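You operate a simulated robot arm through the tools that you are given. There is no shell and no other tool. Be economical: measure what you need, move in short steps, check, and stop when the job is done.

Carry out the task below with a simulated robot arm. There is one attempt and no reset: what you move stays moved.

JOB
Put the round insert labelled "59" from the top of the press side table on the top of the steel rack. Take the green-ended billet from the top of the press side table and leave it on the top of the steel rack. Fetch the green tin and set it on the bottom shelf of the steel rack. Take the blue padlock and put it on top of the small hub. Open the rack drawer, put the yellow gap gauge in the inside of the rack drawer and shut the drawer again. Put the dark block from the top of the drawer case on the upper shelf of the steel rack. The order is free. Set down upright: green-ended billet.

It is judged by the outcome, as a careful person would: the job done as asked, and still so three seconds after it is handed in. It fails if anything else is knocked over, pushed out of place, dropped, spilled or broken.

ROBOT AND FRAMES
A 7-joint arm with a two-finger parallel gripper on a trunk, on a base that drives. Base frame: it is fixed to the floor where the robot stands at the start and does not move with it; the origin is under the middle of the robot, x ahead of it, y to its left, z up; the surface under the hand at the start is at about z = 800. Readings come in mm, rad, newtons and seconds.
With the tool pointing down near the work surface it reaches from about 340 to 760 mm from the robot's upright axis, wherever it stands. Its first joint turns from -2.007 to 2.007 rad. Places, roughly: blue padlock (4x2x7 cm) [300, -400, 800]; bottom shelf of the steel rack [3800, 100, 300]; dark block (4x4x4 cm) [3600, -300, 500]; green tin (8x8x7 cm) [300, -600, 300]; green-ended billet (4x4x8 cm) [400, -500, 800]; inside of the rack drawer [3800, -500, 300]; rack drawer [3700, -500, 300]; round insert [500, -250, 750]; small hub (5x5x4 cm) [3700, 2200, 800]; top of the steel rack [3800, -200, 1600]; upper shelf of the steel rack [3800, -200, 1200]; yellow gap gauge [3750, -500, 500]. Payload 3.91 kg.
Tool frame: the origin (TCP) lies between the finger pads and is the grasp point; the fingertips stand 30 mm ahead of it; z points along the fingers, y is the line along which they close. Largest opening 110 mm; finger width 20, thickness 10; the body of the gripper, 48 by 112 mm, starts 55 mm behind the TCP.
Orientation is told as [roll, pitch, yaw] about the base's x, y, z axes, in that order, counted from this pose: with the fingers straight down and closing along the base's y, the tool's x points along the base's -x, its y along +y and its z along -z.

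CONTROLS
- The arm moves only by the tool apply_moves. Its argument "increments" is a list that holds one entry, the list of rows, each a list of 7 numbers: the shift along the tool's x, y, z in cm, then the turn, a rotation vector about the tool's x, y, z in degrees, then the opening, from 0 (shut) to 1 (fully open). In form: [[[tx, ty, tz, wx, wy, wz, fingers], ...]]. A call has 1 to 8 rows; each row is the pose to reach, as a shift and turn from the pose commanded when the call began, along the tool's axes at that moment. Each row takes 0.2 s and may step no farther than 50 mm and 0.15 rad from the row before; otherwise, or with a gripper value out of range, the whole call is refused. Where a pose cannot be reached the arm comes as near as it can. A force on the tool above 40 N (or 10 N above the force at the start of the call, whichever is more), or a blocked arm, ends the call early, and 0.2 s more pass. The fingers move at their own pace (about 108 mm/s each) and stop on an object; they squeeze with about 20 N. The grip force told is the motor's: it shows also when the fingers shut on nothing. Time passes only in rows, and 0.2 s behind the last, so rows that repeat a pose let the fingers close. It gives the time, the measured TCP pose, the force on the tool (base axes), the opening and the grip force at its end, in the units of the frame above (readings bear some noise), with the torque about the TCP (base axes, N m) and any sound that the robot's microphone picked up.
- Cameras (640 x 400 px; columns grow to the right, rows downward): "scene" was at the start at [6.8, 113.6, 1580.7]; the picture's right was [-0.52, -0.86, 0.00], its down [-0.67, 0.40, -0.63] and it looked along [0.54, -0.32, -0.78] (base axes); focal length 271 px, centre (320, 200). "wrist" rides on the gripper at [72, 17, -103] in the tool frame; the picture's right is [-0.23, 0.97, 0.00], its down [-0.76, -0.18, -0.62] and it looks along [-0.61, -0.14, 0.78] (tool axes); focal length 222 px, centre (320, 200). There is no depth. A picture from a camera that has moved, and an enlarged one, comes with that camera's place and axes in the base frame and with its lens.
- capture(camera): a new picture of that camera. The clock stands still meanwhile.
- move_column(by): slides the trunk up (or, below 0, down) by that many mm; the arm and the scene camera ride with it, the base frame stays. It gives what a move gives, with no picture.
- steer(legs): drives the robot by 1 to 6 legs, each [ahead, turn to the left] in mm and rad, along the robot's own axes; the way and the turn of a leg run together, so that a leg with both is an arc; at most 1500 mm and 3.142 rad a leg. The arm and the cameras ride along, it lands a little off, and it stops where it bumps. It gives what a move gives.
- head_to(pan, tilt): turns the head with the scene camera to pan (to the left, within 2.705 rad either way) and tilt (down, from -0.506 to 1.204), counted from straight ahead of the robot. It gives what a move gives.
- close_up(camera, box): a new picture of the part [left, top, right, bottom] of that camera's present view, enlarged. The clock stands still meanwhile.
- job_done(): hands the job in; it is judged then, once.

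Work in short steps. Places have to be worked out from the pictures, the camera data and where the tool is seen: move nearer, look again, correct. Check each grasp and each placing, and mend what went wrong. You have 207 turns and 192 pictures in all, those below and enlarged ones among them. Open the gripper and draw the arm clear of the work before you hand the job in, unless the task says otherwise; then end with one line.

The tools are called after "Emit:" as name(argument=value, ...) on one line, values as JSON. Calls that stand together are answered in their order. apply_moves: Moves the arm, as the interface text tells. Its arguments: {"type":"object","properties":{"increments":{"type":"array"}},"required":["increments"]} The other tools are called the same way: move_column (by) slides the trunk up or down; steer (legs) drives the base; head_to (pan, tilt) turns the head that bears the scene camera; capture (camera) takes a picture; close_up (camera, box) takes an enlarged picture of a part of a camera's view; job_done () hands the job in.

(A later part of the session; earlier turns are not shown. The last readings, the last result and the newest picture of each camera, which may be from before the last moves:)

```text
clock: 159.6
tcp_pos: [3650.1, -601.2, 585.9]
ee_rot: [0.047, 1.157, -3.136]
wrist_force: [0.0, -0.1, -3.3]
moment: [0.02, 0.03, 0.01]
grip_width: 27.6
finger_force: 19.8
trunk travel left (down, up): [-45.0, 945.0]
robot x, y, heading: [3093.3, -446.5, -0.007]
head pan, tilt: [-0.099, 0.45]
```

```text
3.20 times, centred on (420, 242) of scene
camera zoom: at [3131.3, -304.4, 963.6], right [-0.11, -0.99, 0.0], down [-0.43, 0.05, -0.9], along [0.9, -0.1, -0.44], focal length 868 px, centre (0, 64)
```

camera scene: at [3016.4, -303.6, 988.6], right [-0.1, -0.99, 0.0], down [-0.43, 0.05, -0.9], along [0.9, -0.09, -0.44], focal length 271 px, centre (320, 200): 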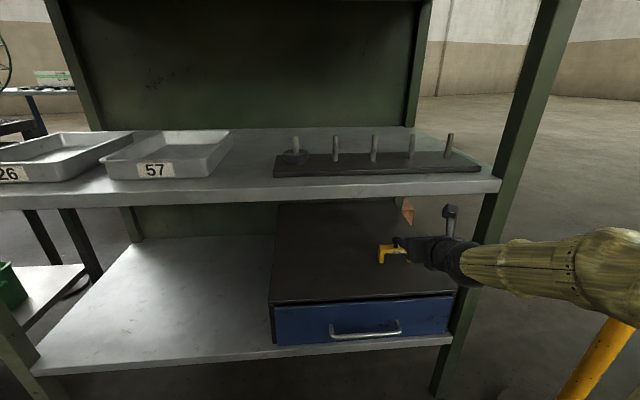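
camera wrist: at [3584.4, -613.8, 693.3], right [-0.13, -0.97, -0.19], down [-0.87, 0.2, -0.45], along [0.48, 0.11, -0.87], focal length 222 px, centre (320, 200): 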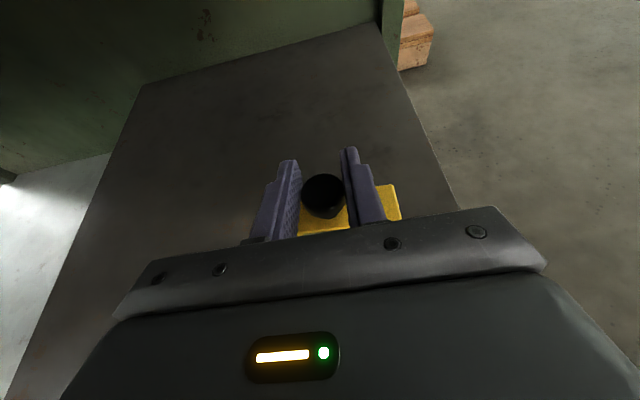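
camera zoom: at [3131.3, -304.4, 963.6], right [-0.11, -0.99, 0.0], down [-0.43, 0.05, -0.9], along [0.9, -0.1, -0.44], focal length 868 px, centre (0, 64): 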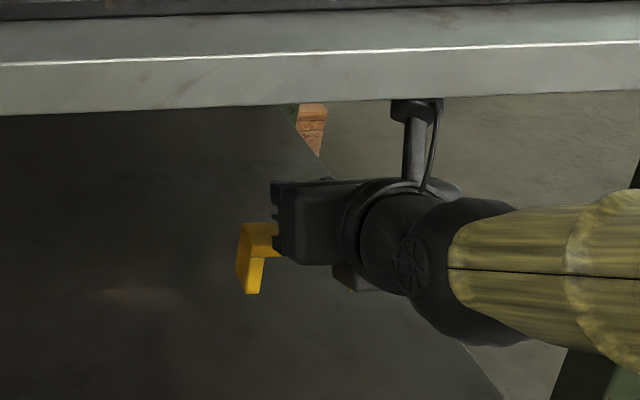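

Gauge held by its knob. Since the robot can't stand close once the drawer is out, I'll park the gauge at the front-left of the case top (≈3572,-330), then open the drawer. Shift left first.

Emit:
apply_moves(increments=[[[0, -4.5, 0, 0, 0, 0, 0.1], [0, -9, 0, 0, 0, 0, 0.1], [0, -13.5, 0, 0, 0, 0, 0.1], [0, -18, 0, 0, 0, 0, 0.1], [0, -22.5, 0, 0, 0, 0, 0.1], [0, -27, 0, 0, 0, 0, 0.1]]])

Emit:
steer(legs=[[-75, 0]])

Emit:
capture(camera="scene")

Emit:
capture(camera="wrist")

```text
clock: 161.0
tcp_pos: [3642.6, -388.2, 592.5]
ee_rot: [0.046, 1.157, -3.135]
wrist_force: [-0.2, -1.1, -2.2]
moment: [0.01, 0.03, 0.0]
grip_width: 27.5
finger_force: 20.1
out of reach, approached as far as the arm can: row 5, 6
trunk travel left (down, up): [-45.0, 945.0]
robot x, y, heading: [3094.8, -447.9, -0.01]
head pan, tilt: [-0.099, 0.45]
```

```text
clock: 162.2
tcp_pos: [3566.3, -388.7, 592.3]
ee_rot: [0.047, 1.159, -3.137]
wrist_force: [0.0, -0.7, -2.5]
moment: [0.03, -0.01, -0.01]
grip_width: 27.5
finger_force: 20.0
trunk travel left (down, up): [-45.0, 945.0]
robot x, y, heading: [3021.7, -448.9, -0.008]
head pan, tilt: [-0.099, 0.45]
```

```text
121 pictures are left
camera scene: at [3055.4, -303.8, 963.6], right [-0.11, -0.99, 0.0], down [-0.43, 0.05, -0.9], along [0.9, -0.1, -0.44], focal length 271 px, centre (320, 200)
```

scene: 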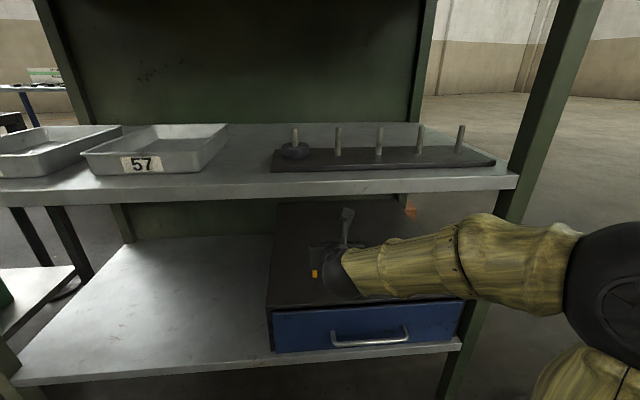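

```text
120 pictures are left
camera wrist: at [3500.2, -401.2, 700.5], right [-0.13, -0.97, -0.19], down [-0.87, 0.2, -0.45], along [0.48, 0.11, -0.87], focal length 222 px, centre (320, 200)
```

wrist: 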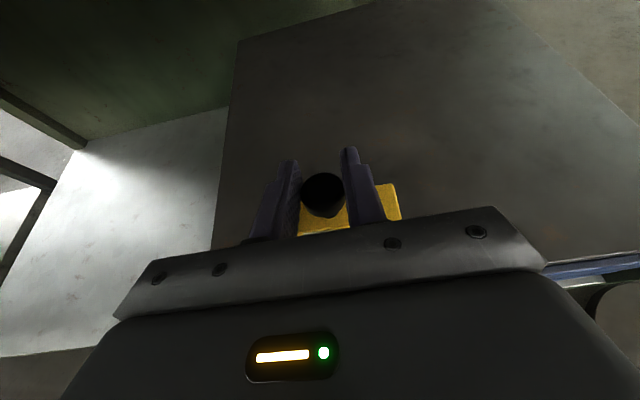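

Good enough spot (3566,-388). Lower it.

Emit:
move_column(by=-38)

Emit:
apply_moves(increments=[[[-0.4, 0, 0.15, 0, 0, 0, 0.1], [-0.7, 0, 0.25, 0, 0, 0, 0.1], [-1.0, 0, 0.4, 0, 0, 0, 0.1], [-1.3, 0, 0.5, 0, 0, 0, 0.1]]])

```text
clock: 163.0
tcp_pos: [3566.6, -389.0, 554.1]
ee_rot: [0.048, 1.158, -3.136]
wrist_force: [0.5, -0.1, -2.4]
moment: [-0.02, 0.0, 0.03]
grip_width: 27.5
finger_force: 19.8
trunk travel left (down, up): [-7.0, 983.0]
robot x, y, heading: [3020.9, -447.5, -0.009]
head pan, tilt: [-0.099, 0.45]
```

```text
clock: 164.0
tcp_pos: [3561.2, -391.1, 545.4]
ee_rot: [0.047, 1.161, -3.135]
wrist_force: [2.3, 1.5, 6.1]
moment: [0.1, -0.1, -0.05]
grip_width: 27.4
finger_force: 20.0
out of reach, approached as far as the arm can: row 3, 4
trunk travel left (down, up): [-7.0, 983.0]
robot x, y, heading: [3021.0, -452.3, -0.011]
head pan, tilt: [-0.099, 0.45]
```

Contact felt. Release, raise the column and look.

Emit:
apply_moves(increments=[[[0, 0, 0, 0, 0, 0, 0.35], [0, 0, 0, 0, 0, 0, 0.6], [0, 0, 0, 0, 0, 0, 0.6]]])

Emit:
move_column(by=50)

Emit:
steer(legs=[[-250, 0]])

Emit:
capture(camera="scene")

Emit:
capture(camera="wrist")

```text
clock: 164.8
tcp_pos: [3560.8, -392.9, 543.5]
ee_rot: [0.045, 1.16, -3.136]
wrist_force: [0.1, 0.1, -0.1]
moment: [0.0, -0.04, -0.01]
grip_width: 65.9
finger_force: 0.1
trunk travel left (down, up): [-7.0, 983.0]
robot x, y, heading: [3019.8, -449.5, -0.002]
head pan, tilt: [-0.099, 0.45]
```

```text
clock: 165.7
tcp_pos: [3561.7, -392.2, 593.2]
ee_rot: [0.046, 1.161, -3.139]
wrist_force: [-0.3, -0.2, -0.2]
moment: [0.0, -0.01, 0.0]
grip_width: 66.0
finger_force: 0.1
trunk travel left (down, up): [-57.0, 933.0]
robot x, y, heading: [3018.6, -449.3, -0.012]
head pan, tilt: [-0.099, 0.45]
```

```text
clock: 167.7
tcp_pos: [3316.8, -392.3, 593.9]
ee_rot: [0.045, 1.159, 3.141]
wrist_force: [-0.3, -1.0, -0.1]
moment: [0.0, 0.0, 0.02]
grip_width: 66.2
finger_force: 0.0
trunk travel left (down, up): [-57.0, 933.0]
robot x, y, heading: [2776.7, -444.9, -0.013]
head pan, tilt: [-0.099, 0.45]
```

```text
119 pictures are left
camera scene: at [2810.8, -301.5, 975.6], right [-0.11, -0.99, 0.0], down [-0.43, 0.05, -0.9], along [0.89, -0.1, -0.44], focal length 271 px, centre (320, 200)
```

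scene: 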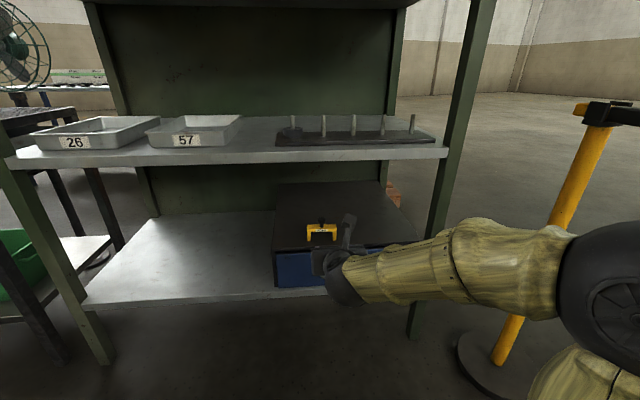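

```text
118 pictures are left
camera wrist: at [3250.3, -404.9, 701.7], right [-0.13, -0.97, -0.19], down [-0.87, 0.21, -0.45], along [0.48, 0.11, -0.87], focal length 222 px, centre (320, 200)
```

wrist: 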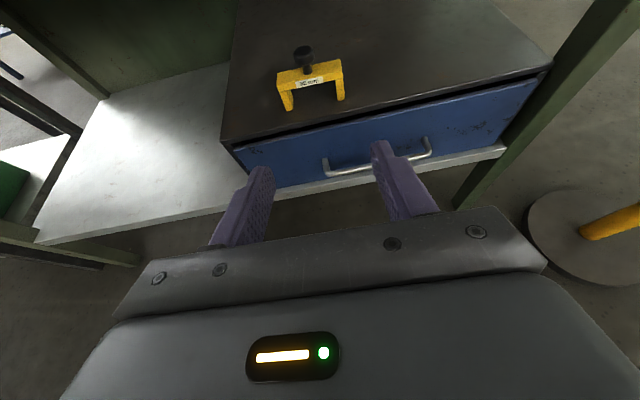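

Gauge parked upright. Handle bar: y -380…-580, x≈3486, z≈361, ~35 mm gap behind it. I'll hook it from above with closed fingers: steepen the tool to ~25° and shift to y≈-520.

Emit:
apply_moves(increments=[[[0, 2, 0, 0, -8, 0, 0.3], [0, 4, 0, 0, -16, 0, 0], [0, 6.5, 0, 0, -24, 0, 0], [0, 9, 0, 0, -32, 0, 0], [0, 11, 0, 0, -40, 0, 0], [0, 12.8, 0, 0, -41, 0, 0]]])

Emit:
move_column(by=-50)

Emit:
capture(camera="wrist")

Emit:
capture(camera="scene")

```text
clock: 169.1
tcp_pos: [3311.1, -519.6, 596.9]
ee_rot: [0.019, 0.441, 3.108]
wrist_force: [0.7, -0.4, -0.2]
moment: [0.0, -0.01, 0.0]
grip_width: 0.0
finger_force: 20.4
out of reach, approached as far as the arm can: row 2
trunk travel left (down, up): [-57.0, 933.0]
robot x, y, heading: [2777.9, -445.7, -0.014]
head pan, tilt: [-0.099, 0.45]
```

```text
clock: 170.0
tcp_pos: [3310.4, -520.3, 545.2]
ee_rot: [0.02, 0.445, 3.111]
wrist_force: [-0.2, 0.0, -0.1]
moment: [0.01, 0.01, -0.03]
grip_width: 0.3
finger_force: 19.3
trunk travel left (down, up): [-7.0, 983.0]
robot x, y, heading: [2774.6, -444.3, -0.012]
head pan, tilt: [-0.099, 0.45]
```

```text
117 pictures are left
camera wrist: at [3331.0, -535.4, 670.6], right [-0.25, -0.97, -0.08], down [-0.95, 0.22, 0.23], along [-0.21, 0.13, -0.97], focal length 222 px, centre (320, 200)
```

wrist: 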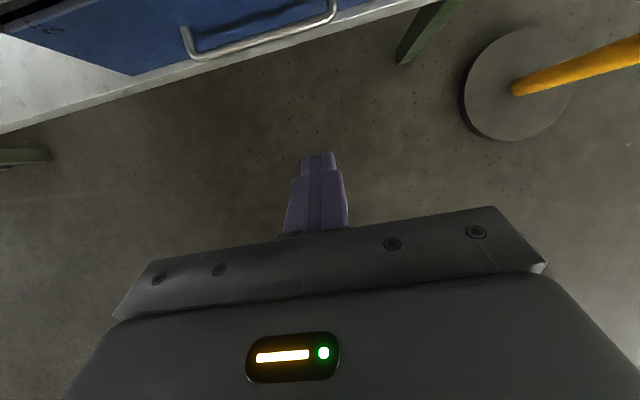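

```text
116 pictures are left
camera scene: at [2810.9, -301.5, 925.6], right [-0.11, -0.99, 0.0], down [-0.43, 0.05, -0.9], along [0.89, -0.1, -0.44], focal length 271 px, centre (320, 200)
```

scene: 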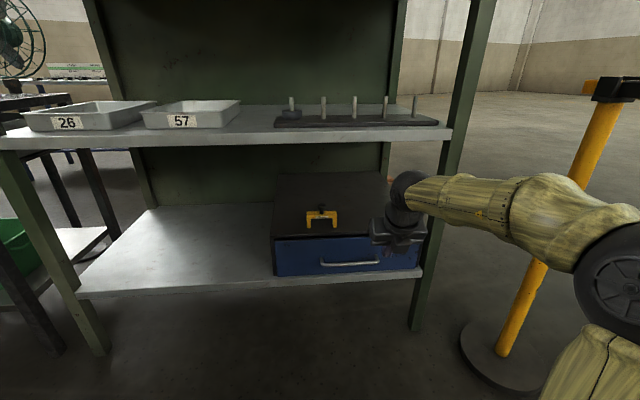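

Handle refined: bar x≈3482 at y≈-500, face x≈3519. Lower the arm, then drive so the fingertips pass just above and behind the bar.

Emit:
apply_moves(increments=[[[-1.5, -1, 3.2, 0, 0, 0, 0], [-3, -2, 6.4, 0, 0, 0, 0], [-4.5, -3, 9.5, 0, 0, 0, 0]]])

Emit:
steer(legs=[[150, 0]])

Emit:
capture(camera="wrist")

Emit:
close_up(camera="scene", box=[260, 160, 500, 310])

```text
clock: 170.8
tcp_pos: [3277.1, -501.2, 458.3]
ee_rot: [0.024, 0.445, 3.108]
wrist_force: [0.2, -0.4, -0.2]
moment: [0.01, -0.02, -0.01]
grip_width: 0.0
finger_force: 19.9
out of reach, approached as far as the arm can: row 1, 2, 3
trunk travel left (down, up): [-7.0, 983.0]
robot x, y, heading: [2774.9, -441.4, -0.015]
head pan, tilt: [-0.099, 0.45]
```

```text
clock: 172.3
tcp_pos: [3424.9, -505.6, 458.7]
ee_rot: [0.022, 0.446, 3.102]
wrist_force: [0.1, 0.1, 0.5]
moment: [0.01, 0.0, 0.0]
grip_width: 0.0
finger_force: 20.0
trunk travel left (down, up): [-7.0, 983.0]
robot x, y, heading: [2917.9, -448.6, -0.019]
head pan, tilt: [-0.099, 0.45]
```

```text
115 pictures are left
camera wrist: at [3445.1, -521.6, 583.7], right [-0.25, -0.96, -0.08], down [-0.95, 0.23, 0.23], along [-0.21, 0.13, -0.97], focal length 222 px, centre (320, 200)
```

wrist: 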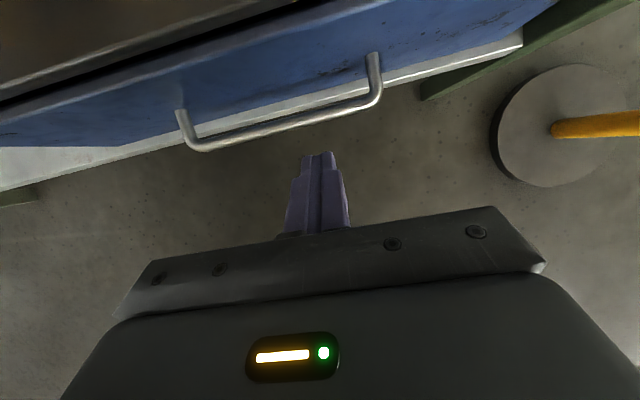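

```text
2.67 times, centred on (380, 235) of scene
camera zoom: at [2959.7, -303.9, 925.6], right [-0.12, -0.99, 0.0], down [-0.43, 0.05, -0.9], along [0.89, -0.11, -0.44], focal length 723 px, centre (160, 107)
```

zoom: 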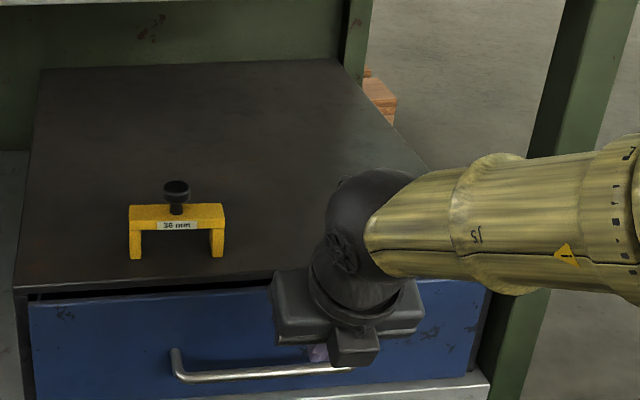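

Face x≈3514, bar x≈3478. I retract a little and lower in place to z≈405 (tips just above bar height) before driving in.

Emit:
apply_moves(increments=[[[-2.6, 0, 0.7, 0, 0, 0, 0], [-5.2, 0, 1.5, 0, 0, 0, 0], [-7.7, 0, 2.2, 0, 0, 0, 0]]])

```text
clock: 173.1
tcp_pos: [3363.8, -502.8, 405.2]
ee_rot: [0.019, 0.446, 3.101]
wrist_force: [-0.3, -1.2, -0.7]
moment: [-0.04, 0.0, 0.02]
grip_width: 0.2
finger_force: 20.5
trunk travel left (down, up): [-7.0, 983.0]
robot x, y, heading: [2922.3, -452.6, -0.015]
head pan, tilt: [-0.099, 0.45]
```

Free movement. Drive 122 mm so the tips stand over the gap.

Emit:
steer(legs=[[122, 0]])

Emit:
capture(camera="wrist")

Emit:
close_up(camera="scene", box=[300, 200, 460, 300])

```text
clock: 174.4
tcp_pos: [3465.9, -505.2, 406.4]
ee_rot: [0.028, 0.437, 3.102]
wrist_force: [-15.7, -1.0, 26.3]
moment: [0.17, 0.24, 0.07]
grip_width: 0.0
finger_force: 20.7
trunk travel left (down, up): [-7.0, 983.0]
robot x, y, heading: [3028.0, -450.6, -0.019]
head pan, tilt: [-0.099, 0.45]
stopped in leg 1: the force on the tool passed its limit at 92 N (the readings are from after the stop); the commanded pose is now the measured one
```

```text
113 pictures are left
camera wrist: at [3487.1, -521.4, 530.2], right [-0.26, -0.96, -0.07], down [-0.94, 0.23, 0.24], along [-0.21, 0.13, -0.97], focal length 222 px, centre (320, 200)
```

wrist: 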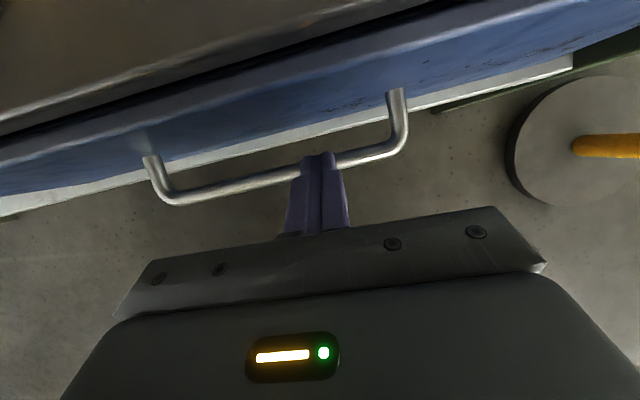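

```text
4.00 times, centred on (380, 250) of scene
camera zoom: at [3062.6, -305.8, 925.6], right [-0.12, -0.99, 0.0], down [-0.43, 0.05, -0.9], along [0.89, -0.11, -0.43], focal length 1085 px, centre (80, 0)
```

zoom: 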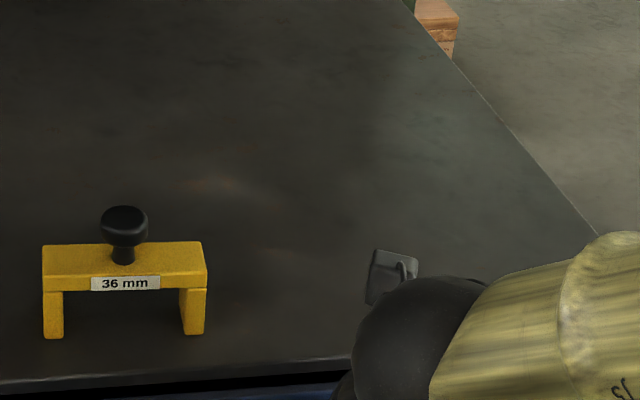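

The tips touched the bar's top (bar nearer z≈375). Raise 18 mm, then drive 26 mm farther.

Emit:
apply_moves(increments=[[[0.2, 0, -1, 0, 0, 0, 0], [0.8, 0, -1.7, 0, 0, 0, 0]]])

Emit:
steer(legs=[[24, 0]])

Emit:
capture(camera="wrist")

```text
clock: 175.0
tcp_pos: [3466.0, -506.6, 421.6]
ee_rot: [0.026, 0.434, 3.101]
wrist_force: [0.3, 0.6, -0.1]
moment: [-0.03, 0.02, 0.0]
grip_width: 0.1
finger_force: 19.9
trunk travel left (down, up): [-7.0, 983.0]
robot x, y, heading: [3027.2, -446.8, -0.02]
head pan, tilt: [-0.099, 0.45]
```

```text
clock: 175.9
tcp_pos: [3490.3, -506.7, 421.4]
ee_rot: [0.025, 0.434, 3.099]
wrist_force: [-5.7, 0.1, 2.1]
moment: [0.0, 0.06, 0.01]
grip_width: 0.3
finger_force: 19.8
trunk travel left (down, up): [-7.0, 983.0]
robot x, y, heading: [3057.4, -451.8, -0.016]
head pan, tilt: [-0.099, 0.45]
```

```text
111 pictures are left
camera wrist: at [3512.0, -521.9, 546.8], right [-0.26, -0.96, -0.07], down [-0.94, 0.23, 0.24], along [-0.22, 0.13, -0.97], focal length 222 px, centre (320, 200)
```

wrist: 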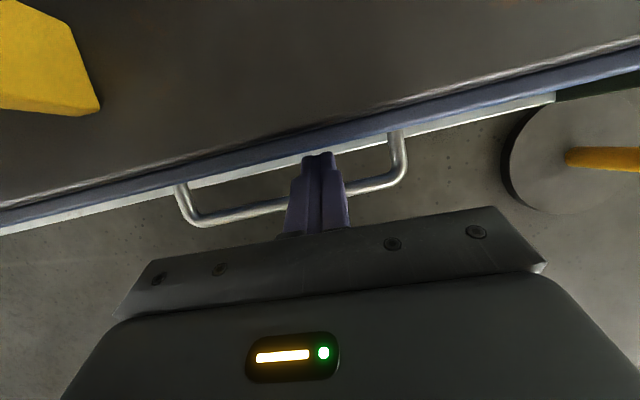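

Tips are just at the face. Ease back 6 mm and lower 28 mm behind the bar.

Emit:
apply_moves(increments=[[[-0.55, 0, -0.25, 0, 0, 0, 0], [-1.0, 0, 0.75, 0, 0, 0, 0], [-1.4, 0, 1.6, 0, 0, 0, 0], [-1.75, 0, 2.3, 0, 0, 0, 0]]])

Emit:
capture(camera="wrist")

```text
clock: 176.9
tcp_pos: [3484.2, -506.9, 395.1]
ee_rot: [0.025, 0.432, 3.102]
wrist_force: [-0.3, -0.9, 0.5]
moment: [0.01, -0.03, 0.02]
grip_width: 0.0
finger_force: 20.2
trunk travel left (down, up): [-7.0, 983.0]
robot x, y, heading: [3052.5, -452.3, -0.021]
head pan, tilt: [-0.099, 0.45]
```

```text
110 pictures are left
camera wrist: at [3505.6, -521.5, 519.5], right [-0.26, -0.96, -0.07], down [-0.94, 0.23, 0.24], along [-0.22, 0.13, -0.97], focal length 222 px, centre (320, 200)
```

wrist: 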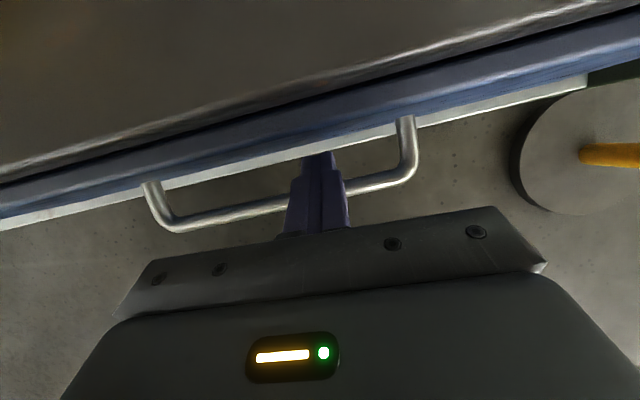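

Free behind the bar; 14 mm lower.

Emit:
apply_moves(increments=[[[-0.3, 0, 0.6, 0, 0, 0, 0], [-0.6, 0, 1.3, 0, 0, 0, 0]]])

Emit:
steer(legs=[[-40, 0]])

Emit:
capture(camera="wrist")

```text
clock: 177.5
tcp_pos: [3485.3, -506.8, 380.8]
ee_rot: [0.028, 0.435, 3.101]
wrist_force: [2.6, -0.2, 15.4]
moment: [-0.04, 0.15, 0.0]
grip_width: 0.0
finger_force: 19.5
trunk travel left (down, up): [-7.0, 983.0]
robot x, y, heading: [3051.1, -445.9, -0.02]
head pan, tilt: [-0.099, 0.45]
```

```text
clock: 178.4
tcp_pos: [3442.7, -507.0, 380.4]
ee_rot: [0.025, 0.435, 3.099]
wrist_force: [0.5, 4.6, 9.0]
moment: [-0.01, 0.18, 0.13]
grip_width: 0.1
finger_force: 20.0
trunk travel left (down, up): [-7.0, 983.0]
robot x, y, heading: [3010.9, -446.1, -0.024]
head pan, tilt: [-0.099, 0.45]
```

```text
109 pictures are left
camera wrist: at [3464.5, -522.0, 504.4], right [-0.26, -0.96, -0.07], down [-0.94, 0.23, 0.24], along [-0.21, 0.13, -0.97], focal length 222 px, centre (320, 200)
```

wrist: 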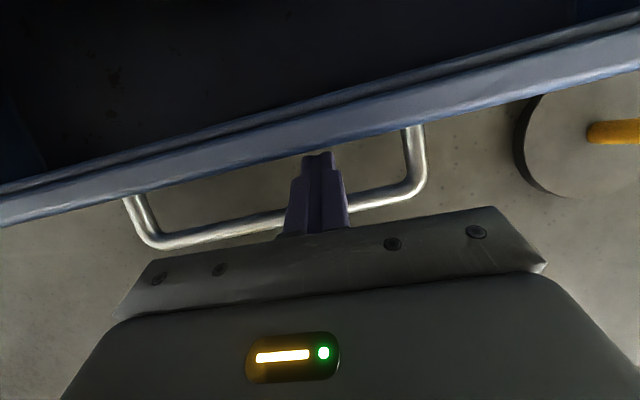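

The drawer follows. Pull on, 230 mm more.

Emit:
steer(legs=[[-230, 0]])

Emit:
capture(camera="wrist")

Emit:
capture(camera="scene")

```text
clock: 180.3
tcp_pos: [3216.0, -501.6, 379.6]
ee_rot: [0.028, 0.437, 3.101]
wrist_force: [0.5, -2.8, 5.2]
moment: [-0.13, 0.12, 0.09]
grip_width: 0.0
finger_force: 20.2
trunk travel left (down, up): [-7.0, 983.0]
robot x, y, heading: [2782.4, -444.8, -0.022]
head pan, tilt: [-0.099, 0.45]
```

```text
108 pictures are left
camera wrist: at [3238.1, -517.0, 504.4], right [-0.26, -0.96, -0.07], down [-0.94, 0.23, 0.24], along [-0.22, 0.13, -0.97], focal length 222 px, centre (320, 200)
```

wrist: 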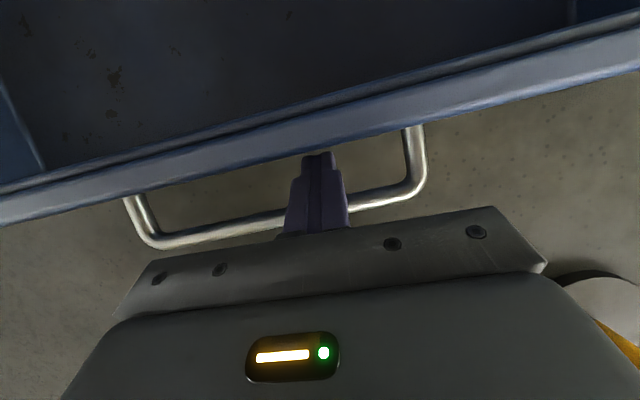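

```text
107 pictures are left
camera scene: at [2820.6, -301.1, 925.6], right [-0.12, -0.99, 0.0], down [-0.43, 0.05, -0.9], along [0.89, -0.11, -0.44], focal length 271 px, centre (320, 200)
```

scene: 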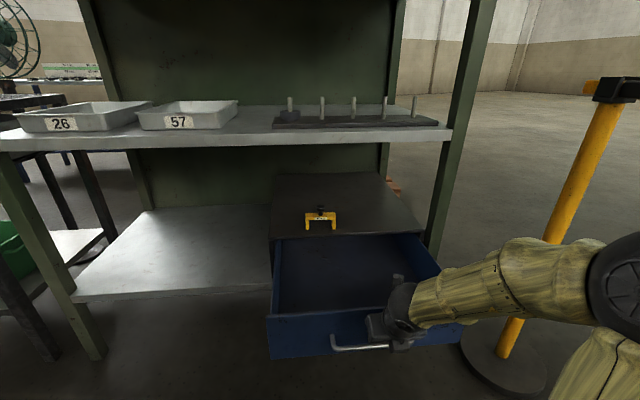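

Drawer is open ~270 mm (front at x≈3246). I check how much room there is between my base and the drawer by looking straight down.

Emit:
head_to(pan=0.2, tilt=1.2)

Emit:
capture(camera="scene")

```text
clock: 181.4
tcp_pos: [3216.0, -502.5, 379.7]
ee_rot: [0.024, 0.436, 3.102]
wrist_force: [0.3, -1.0, 2.5]
moment: [-0.12, 0.15, 0.09]
grip_width: 0.0
finger_force: 19.8
trunk travel left (down, up): [-7.0, 983.0]
robot x, y, heading: [2786.7, -444.6, -0.015]
head pan, tilt: [0.201, 1.201]
```

```text
106 pictures are left
camera scene: at [2784.5, -280.0, 867.5], right [0.18, -0.98, 0.0], down [-0.92, -0.17, -0.36], along [0.36, 0.07, -0.93], focal length 271 px, centre (320, 200)
```

scene: 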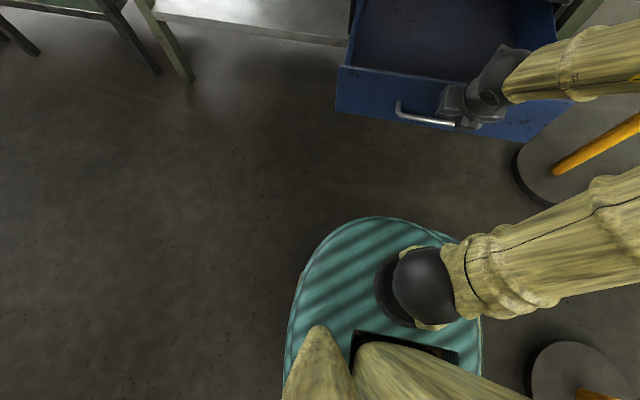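

Base radius is under ~310 mm. To be safe I push the drawer back in ~60 mm with the hooked fingers so it stays ~200 mm open.

Emit:
steer(legs=[[80, 0]])

Emit:
capture(camera="wrist")

```text
clock: 182.5
tcp_pos: [3298.3, -502.0, 379.4]
ee_rot: [0.026, 0.433, 3.104]
wrist_force: [-1.5, -8.8, 4.8]
moment: [-0.16, 0.21, 0.03]
grip_width: 0.0
finger_force: 20.2
trunk travel left (down, up): [-7.0, 983.0]
robot x, y, heading: [2863.8, -444.8, -0.016]
head pan, tilt: [0.201, 1.201]
```

```text
105 pictures are left
camera wrist: at [3319.4, -518.0, 504.5], right [-0.25, -0.96, -0.07], down [-0.94, 0.23, 0.24], along [-0.22, 0.13, -0.97], focal length 222 px, centre (320, 200)
```

wrist: 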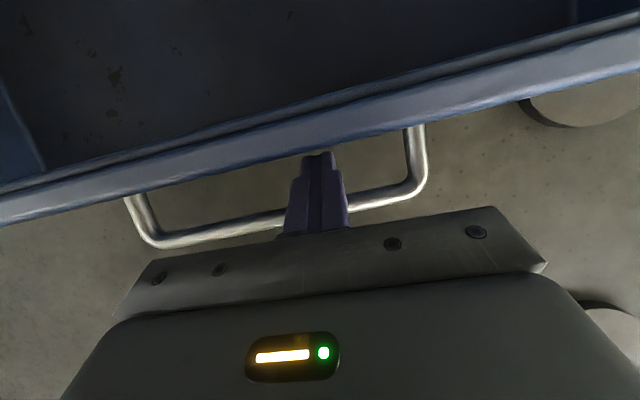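

Drawer now ~187 mm open. Lift the fingers out with the column, then reorient to ~50° and line up with the gauge.

Emit:
move_column(by=230)

Emit:
apply_moves(increments=[[[0, -3, 0, 0, 6, 0, 0.2], [0, -6, 0, 0, 13, 0, 0.5], [0, -9, 0, 0, 20, 0, 0.6], [0, -11, 0, 0, 25, 0, 0.6]]])

Emit:
head_to(pan=-0.1, tilt=0.5)

Emit:
capture(camera="scene")

Emit:
capture(camera="wrist")

```text
clock: 184.9
tcp_pos: [3298.0, -503.6, 610.5]
ee_rot: [0.026, 0.435, 3.104]
wrist_force: [0.7, -0.4, 0.3]
moment: [0.02, 0.01, 0.0]
grip_width: 0.1
finger_force: 19.5
trunk travel left (down, up): [-237.0, 753.0]
robot x, y, heading: [2866.3, -448.8, -0.021]
head pan, tilt: [0.201, 1.201]
```

```text
clock: 185.9
tcp_pos: [3319.6, -407.1, 664.9]
ee_rot: [0.036, 0.87, 3.121]
wrist_force: [0.2, -0.2, 0.6]
moment: [-0.04, -0.02, -0.01]
grip_width: 66.1
finger_force: 0.0
out of reach, approached as far as the arm can: row 2, 3, 4
trunk travel left (down, up): [-237.0, 753.0]
robot x, y, heading: [2869.0, -442.2, -0.02]
head pan, tilt: [0.201, 1.201]
```

```text
clock: 187.0
tcp_pos: [3320.9, -407.2, 663.8]
ee_rot: [0.037, 0.867, 3.121]
wrist_force: [0.0, 0.2, -0.9]
moment: [0.01, 0.02, -0.03]
grip_width: 66.2
finger_force: 0.0
trunk travel left (down, up): [-237.0, 753.0]
robot x, y, heading: [2871.5, -447.2, -0.018]
head pan, tilt: [-0.099, 0.499]
```

```text
104 pictures are left
camera scene: at [2900.9, -302.3, 1151.0], right [-0.12, -0.99, 0.0], down [-0.48, 0.06, -0.88], along [0.87, -0.1, -0.48], focal length 271 px, centre (320, 200)
```

scene: 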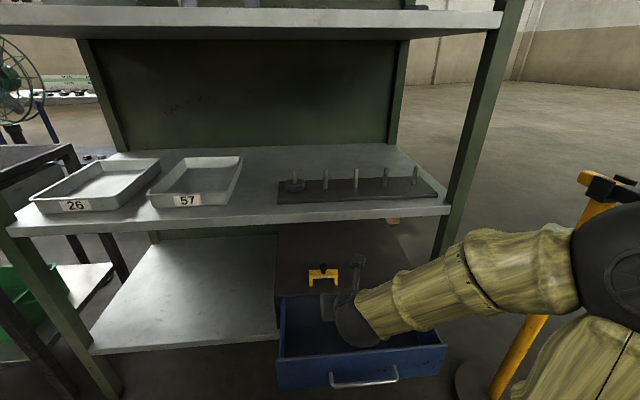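

```text
103 pictures are left
camera wrist: at [3287.2, -419.0, 785.7], right [-0.2, -0.97, -0.15], down [-0.96, 0.22, -0.18], along [0.21, 0.11, -0.97], focal length 222 px, centre (320, 200)
```

wrist: 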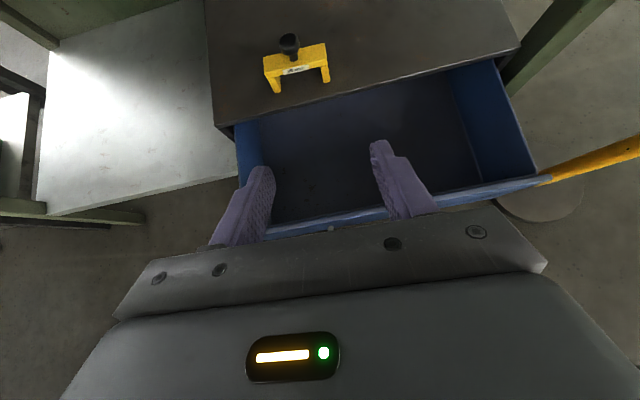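

Gauge knob confirmed at (3561,-392). Raise/extend the arm, then bring the column down so the arm can reach.

Emit:
apply_moves(increments=[[[3.6, -0.3, 0.9, 0, 0, 0, 0.6], [7.2, -0.6, 1.7, 0, 0, 0, 0.6], [10.8, -0.9, 2.6, 0, 0, 0, 0.6], [14.4, -1.2, 3.4, 0, 0, 0, 0.6], [18.1, -1.5, 4.3, 0, 0, 0, 0.6]]])

Emit:
move_column(by=-170)

Emit:
capture(camera="wrist")

```text
clock: 188.2
tcp_pos: [3422.5, -417.3, 784.4]
ee_rot: [0.035, 0.871, 3.12]
wrist_force: [0.1, -0.3, 0.2]
moment: [-0.04, 0.03, -0.01]
grip_width: 66.2
finger_force: 0.1
out of reach, approached as far as the arm can: row 1, 2, 3, 4, 5
trunk travel left (down, up): [-237.0, 753.0]
robot x, y, heading: [2864.3, -446.4, -0.021]
head pan, tilt: [-0.099, 0.499]
```

```text
clock: 190.1
tcp_pos: [3421.8, -416.8, 614.9]
ee_rot: [0.037, 0.87, 3.119]
wrist_force: [0.1, 0.1, 0.6]
moment: [0.03, -0.01, -0.02]
grip_width: 66.0
finger_force: 0.0
trunk travel left (down, up): [-67.0, 923.0]
robot x, y, heading: [2863.8, -444.6, -0.018]
head pan, tilt: [-0.099, 0.499]
```

```text
102 pictures are left
camera wrist: at [3389.2, -428.9, 737.3], right [-0.19, -0.97, -0.15], down [-0.96, 0.22, -0.18], along [0.21, 0.11, -0.97], focal length 222 px, centre (320, 200)
```

wrist: 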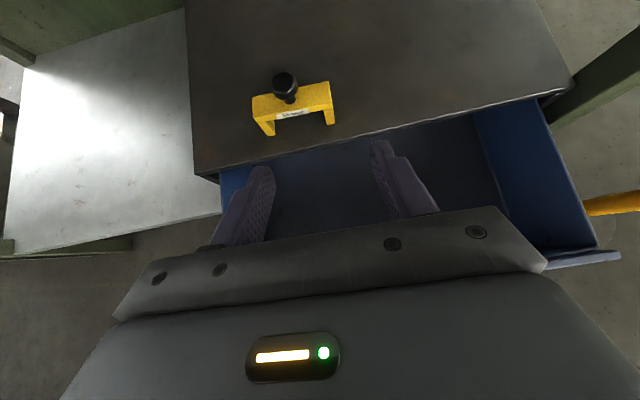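

At the arm's limit (rel. 558 mm). I turn 0.045 rad left and drive 138 mm to bring the pads over the knob.

Emit:
steer(legs=[[0, 0.045], [138, 0]])

Emit:
capture(camera="wrist")

Emit:
capture(camera="scene")

```text
clock: 191.9
tcp_pos: [3523.9, -388.8, 612.5]
ee_rot: [0.034, 0.862, -3.128]
wrist_force: [-30.2, -6.8, 9.3]
moment: [0.83, -4.11, -0.12]
grip_width: 66.2
finger_force: 0.1
trunk travel left (down, up): [-67.0, 923.0]
robot x, y, heading: [2972.5, -446.6, 0.026]
head pan, tilt: [-0.099, 0.499]
stopped in leg 2: the force on the tool passed its limit at 150 N (the readings are from after the stop); the commanded pose is now the measured one
```

```text
101 pictures are left
camera wrist: at [3491.5, -402.3, 735.9], right [-0.16, -0.98, -0.15], down [-0.97, 0.19, -0.18], along [0.2, 0.12, -0.97], focal length 222 px, centre (320, 200)
```

wrist: 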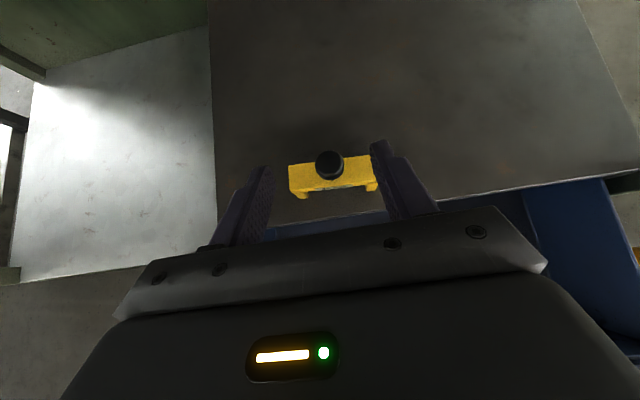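

```text
100 pictures are left
camera scene: at [2999.7, -298.6, 981.3], right [-0.07, -1.0, 0.0], down [-0.47, 0.04, -0.88], along [0.88, -0.06, -0.48], focal length 271 px, centre (320, 200)
```

scene: 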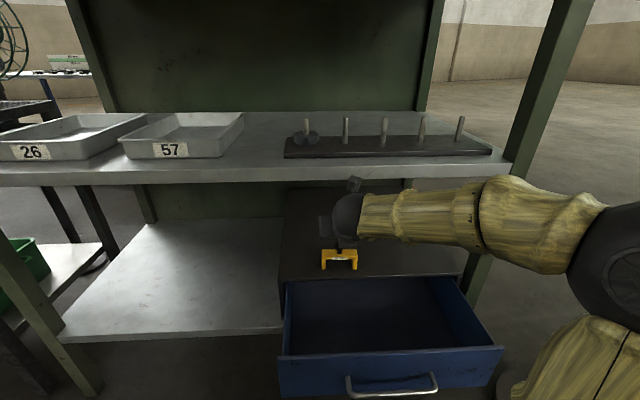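

The wrist camera met the middle-shelf lip. Back 25 mm, lower 58 mm, then move forward straddling the knob.

Emit:
steer(legs=[[-30, 0]])

Emit:
move_column(by=-58)

Emit:
steer(legs=[[45, 0]])

Emit:
capture(camera="wrist")

Emit:
close_up(camera="scene", box=[260, 160, 420, 280])

```text
clock: 192.8
tcp_pos: [3495.3, -390.2, 611.0]
ee_rot: [0.035, 0.86, -3.127]
wrist_force: [-0.3, 0.3, -0.4]
moment: [0.01, 0.0, -0.03]
grip_width: 66.2
finger_force: 0.1
trunk travel left (down, up): [-67.0, 923.0]
robot x, y, heading: [2942.0, -446.3, 0.027]
head pan, tilt: [-0.099, 0.499]
```

```text
clock: 193.7
tcp_pos: [3493.7, -389.2, 553.2]
ee_rot: [0.036, 0.861, -3.127]
wrist_force: [0.5, -0.3, 0.2]
moment: [0.01, 0.0, 0.04]
grip_width: 66.1
finger_force: 0.1
trunk travel left (down, up): [-9.0, 981.0]
robot x, y, heading: [2943.9, -443.4, 0.024]
head pan, tilt: [-0.099, 0.499]
```

```text
clock: 194.7
tcp_pos: [3539.0, -388.4, 552.8]
ee_rot: [0.036, 0.861, -3.127]
wrist_force: [0.4, -0.2, -0.5]
moment: [-0.03, 0.0, 0.02]
grip_width: 65.9
finger_force: 0.1
trunk travel left (down, up): [-9.0, 981.0]
robot x, y, heading: [2988.7, -440.4, 0.026]
head pan, tilt: [-0.099, 0.499]
```

```text
99 pictures are left
camera wrist: at [3508.8, -401.6, 676.1], right [-0.16, -0.98, -0.15], down [-0.97, 0.18, -0.18], along [0.2, 0.12, -0.97], focal length 222 px, centre (320, 200)
```

wrist: 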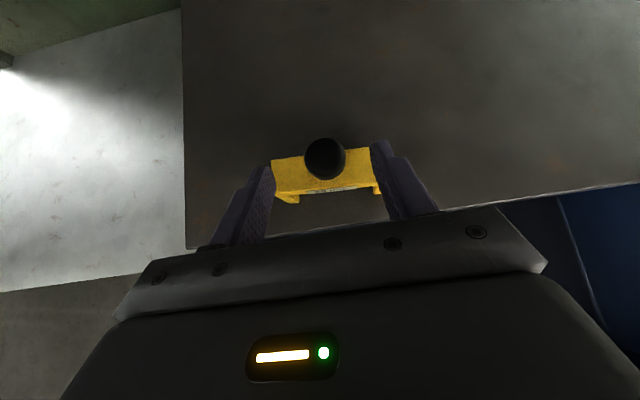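

```text
3.33 times, centred on (340, 220) of scene
camera zoom: at [3017.5, -297.7, 923.1], right [-0.07, -1.0, 0.0], down [-0.48, 0.03, -0.88], along [0.88, -0.06, -0.48], focal length 904 px, centre (253, 133)
```

zoom: 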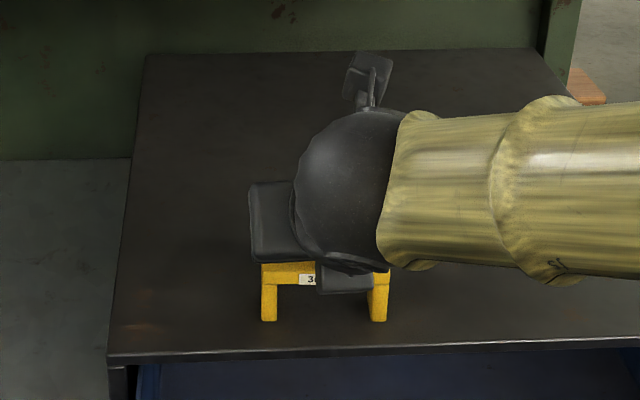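

Knob is near the fingertips; drive 18 mm more and close.

Emit:
steer(legs=[[18, 0]])

Emit:
apply_moves(increments=[[[0, 0, 0, 0, 0, 0, 0.35], [0, 0, 0, 0, 0, 0, 0.1], [0, 0, 0, 0, 0, 0, 0.1], [0, 0, 0, 0, 0, 0, 0.1]]])

Emit:
move_column(by=20)

Emit:
capture(camera="wrist")

```text
clock: 195.5
tcp_pos: [3556.5, -388.0, 553.2]
ee_rot: [0.034, 0.861, -3.126]
wrist_force: [-1.0, -0.2, -0.9]
moment: [-0.02, 0.01, 0.0]
grip_width: 66.0
finger_force: 0.1
trunk travel left (down, up): [-9.0, 981.0]
robot x, y, heading: [3006.5, -443.0, 0.028]
head pan, tilt: [-0.099, 0.499]
```

```text
clock: 196.5
tcp_pos: [3558.1, -386.9, 552.9]
ee_rot: [0.034, 0.861, -3.124]
wrist_force: [0.3, -0.4, 0.0]
moment: [0.16, 0.04, 0.0]
grip_width: 27.5
finger_force: 19.6
trunk travel left (down, up): [-9.0, 981.0]
robot x, y, heading: [3010.4, -443.5, 0.026]
head pan, tilt: [-0.099, 0.499]
```

```text
clock: 197.2
tcp_pos: [3558.2, -387.8, 573.4]
ee_rot: [0.035, 0.859, -3.125]
wrist_force: [-0.2, 0.1, -2.3]
moment: [0.01, -0.03, 0.01]
grip_width: 27.0
finger_force: 19.8
trunk travel left (down, up): [-29.0, 961.0]
robot x, y, heading: [3007.4, -439.8, 0.024]
head pan, tilt: [-0.099, 0.499]
```

```text
97 pictures are left
camera wrist: at [3526.7, -401.1, 695.9], right [-0.16, -0.98, -0.15], down [-0.97, 0.18, -0.18], along [0.2, 0.12, -0.97], focal length 222 px, centre (320, 200)
```

wrist: 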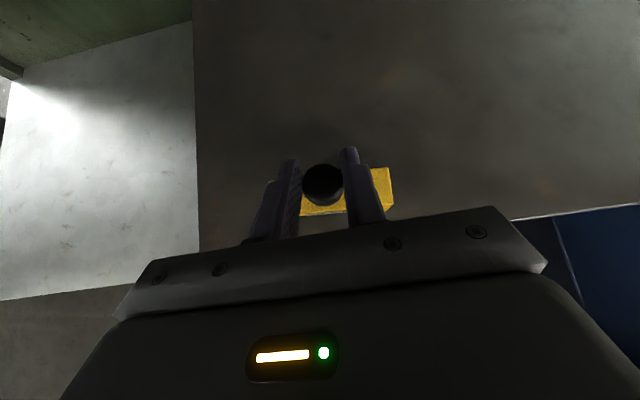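

Gauge held and the base did not touch the drawer. I draw it back 88 mm clear of the case front, and steepen the tool by 12° so the wrist clears the drawer front.

Emit:
apply_moves(increments=[[[-1.5, 0, -2.2, 0, 0, 0, 0.1], [-3, 1, -4.5, 0, 0, 0, 0.1], [-5, 2, -7.3, 0, 0, 0, 0.1], [-5, 3, -7.3, 0, -6, 0, 0.1], [-5, 3, -7.3, 0, -12, 0, 0.1]]])

Emit:
capture(camera="wrist")

Emit:
capture(camera="scene")

```text
clock: 198.3
tcp_pos: [3469.6, -415.9, 583.3]
ee_rot: [0.029, 0.65, -3.133]
wrist_force: [-0.4, -1.0, -2.0]
moment: [-0.02, 0.01, -0.02]
grip_width: 26.9
finger_force: 20.2
trunk travel left (down, up): [-29.0, 961.0]
robot x, y, heading: [3007.0, -442.4, 0.029]
head pan, tilt: [-0.099, 0.499]
```

```text
96 pictures are left
camera wrist: at [3464.6, -430.2, 710.0], right [-0.19, -0.97, -0.11], down [-0.98, 0.19, 0.03], along [-0.01, 0.12, -0.99], focal length 222 px, centre (320, 200)
```

wrist: 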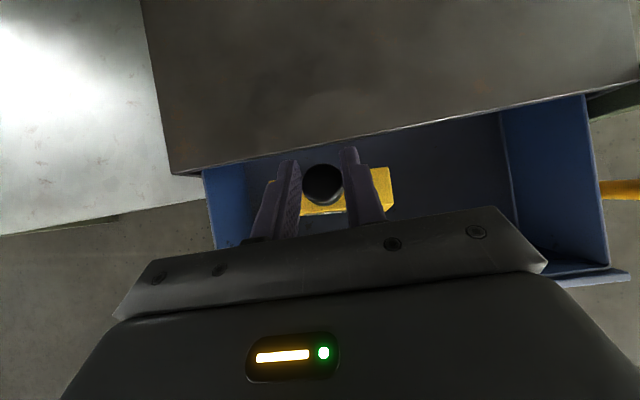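

```text
95 pictures are left
camera scene: at [3035.4, -297.2, 943.1], right [-0.07, -1.0, 0.0], down [-0.48, 0.03, -0.88], along [0.88, -0.06, -0.48], focal length 271 px, centre (320, 200)
```

scene: 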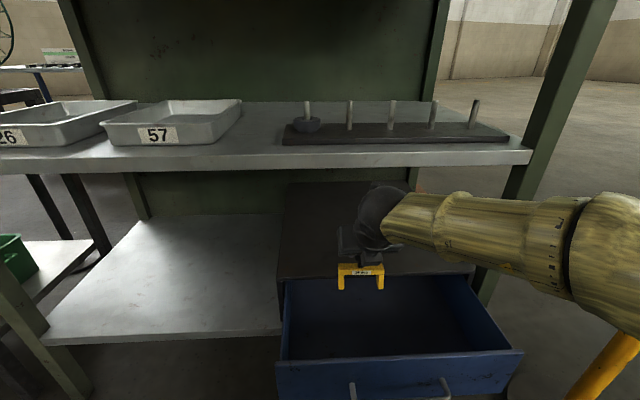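

Gauge hangs over the drawer with ~25 mm clearance to the case. Lower it by column and arm.

Emit:
move_column(by=-25)

Emit:
apply_moves(increments=[[[-2.3, 0, 3, 0, 0, 0, 0.1], [-4.6, 0, 6, 0, 0, 0, 0.1], [-6.9, 0, 9, 0, 0, 0, 0.1], [-9.1, 0, 12, 0, 0, 0, 0.1]]])

Emit:
capture(camera="wrist")

Emit:
capture(camera="scene")

```text
clock: 199.1
tcp_pos: [3469.4, -417.0, 558.7]
ee_rot: [0.03, 0.651, -3.135]
wrist_force: [-0.9, -0.6, -3.4]
moment: [0.01, -0.02, -0.01]
grip_width: 27.1
finger_force: 20.0
trunk travel left (down, up): [-4.0, 986.0]
robot x, y, heading: [3006.7, -441.9, 0.022]
head pan, tilt: [-0.099, 0.499]
```

```text
clock: 200.1
tcp_pos: [3468.3, -420.8, 406.6]
ee_rot: [0.026, 0.653, -3.134]
wrist_force: [-0.2, -0.6, 2.7]
moment: [-0.08, -0.07, 0.13]
grip_width: 27.8
finger_force: 19.9
trunk travel left (down, up): [-4.0, 986.0]
robot x, y, heading: [3005.0, -443.2, 0.023]
head pan, tilt: [-0.099, 0.499]
```

```text
94 pictures are left
camera wrist: at [3462.9, -435.0, 533.9], right [-0.19, -0.97, -0.12], down [-0.98, 0.19, 0.03], along [-0.01, 0.12, -0.99], focal length 222 px, centre (320, 200)
```

wrist: 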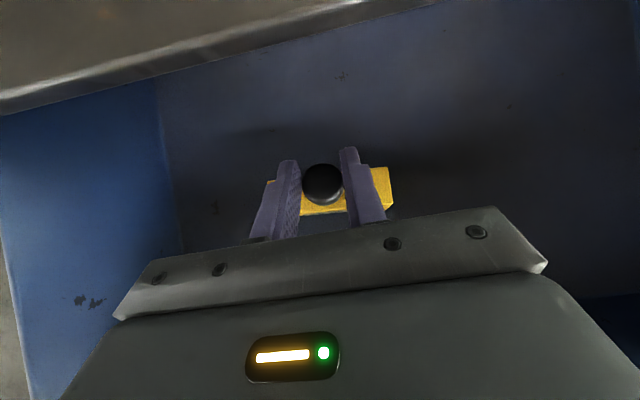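

```text
93 pictures are left
camera scene: at [3035.2, -297.3, 918.3], right [-0.07, -1.0, 0.0], down [-0.48, 0.03, -0.88], along [0.88, -0.06, -0.48], focal length 271 px, centre (320, 200)
```

scene: 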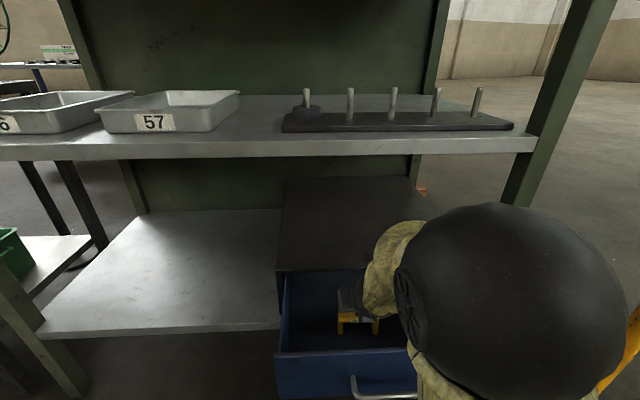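

Force reading suggests contact already (floor near z≈313). Nudge down a few mm to confirm.

Emit:
apply_moves(increments=[[[-0.18, 0, 0.24, 0, 0, 0, 0.1], [-0.36, 0, 0.48, 0, 0, 0, 0.1], [-0.5, 0, 0.7, 0, 0, 0, 0.1]]])

Emit:
close_up(camera="wrist", box=[240, 120, 420, 240])

Emit:
close_up(camera="scene", box=[280, 260, 440, 370])

```text
clock: 200.9
tcp_pos: [3470.4, -420.7, 400.9]
ee_rot: [0.028, 0.655, -3.134]
wrist_force: [0.2, -0.8, 17.4]
moment: [0.21, -0.07, -0.01]
grip_width: 27.6
finger_force: 20.1
trunk travel left (down, up): [-4.0, 986.0]
robot x, y, heading: [3002.6, -443.6, 0.022]
head pan, tilt: [-0.099, 0.499]
```

```text
3.33 times, centred on (330, 180) of wrist
camera zoom: at [3464.5, -434.3, 527.3], right [-0.19, -0.97, -0.12], down [-0.98, 0.19, 0.03], along [0.0, 0.12, -0.99], focal length 740 px, centre (287, 267)
```

zoom: 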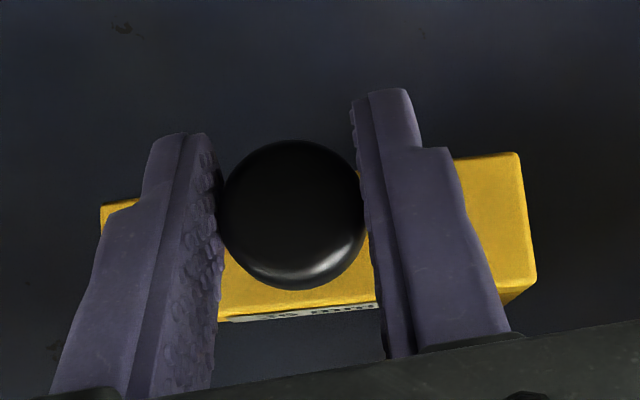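

```text
3.64 times, centred on (360, 315) of scene
camera zoom: at [3034.5, -297.3, 918.3], right [-0.07, -1.0, 0.0], down [-0.48, 0.03, -0.88], along [0.88, -0.06, -0.48], focal length 986 px, centre (174, -218)
```

zoom: 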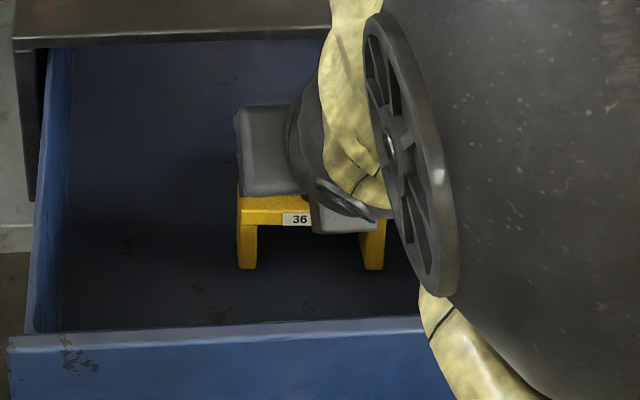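

The gauge stands on the drawer floor. Release and lift out with the column.

Emit:
apply_moves(increments=[[[0, 0, 0, 0, 0, 0, 0.35], [0, 0, 0, 0, 0, 0, 0.6], [0, 0, 0, 0, 0, 0, 0.6]]])

Emit:
move_column(by=230)

Emit:
capture(camera="wrist")

Emit:
capture(camera="scene")

```text
clock: 201.7
tcp_pos: [3470.2, -421.2, 398.1]
ee_rot: [0.029, 0.65, -3.135]
wrist_force: [0.1, 0.2, 0.1]
moment: [0.04, 0.01, 0.04]
grip_width: 66.1
finger_force: 0.1
trunk travel left (down, up): [-4.0, 986.0]
robot x, y, heading: [3009.3, -442.1, 0.024]
head pan, tilt: [-0.099, 0.499]
```

```text
clock: 204.1
tcp_pos: [3469.9, -421.0, 630.3]
ee_rot: [0.031, 0.65, -3.133]
wrist_force: [-0.1, -0.2, -0.2]
moment: [-0.02, 0.02, 0.01]
grip_width: 65.9
finger_force: 0.1
trunk travel left (down, up): [-234.0, 756.0]
robot x, y, heading: [3009.3, -442.4, 0.028]
head pan, tilt: [-0.099, 0.499]
```

```text
90 pictures are left
camera wrist: at [3464.8, -434.5, 756.4], right [-0.19, -0.97, -0.12], down [-0.98, 0.19, 0.03], along [-0.01, 0.12, -0.99], focal length 222 px, centre (320, 200)
```

wrist: 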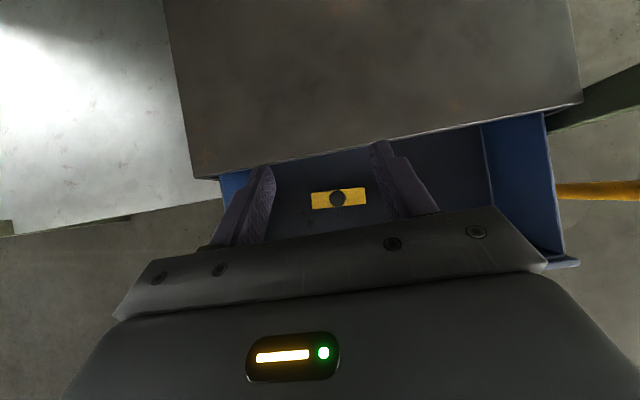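

```text
89 pictures are left
camera scene: at [3035.4, -297.2, 1148.1], right [-0.07, -1.0, 0.0], down [-0.48, 0.03, -0.88], along [0.88, -0.06, -0.48], focal length 271 px, centre (320, 200)
```

scene: 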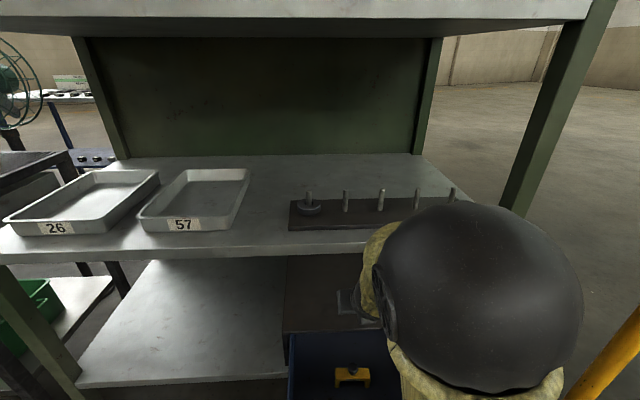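

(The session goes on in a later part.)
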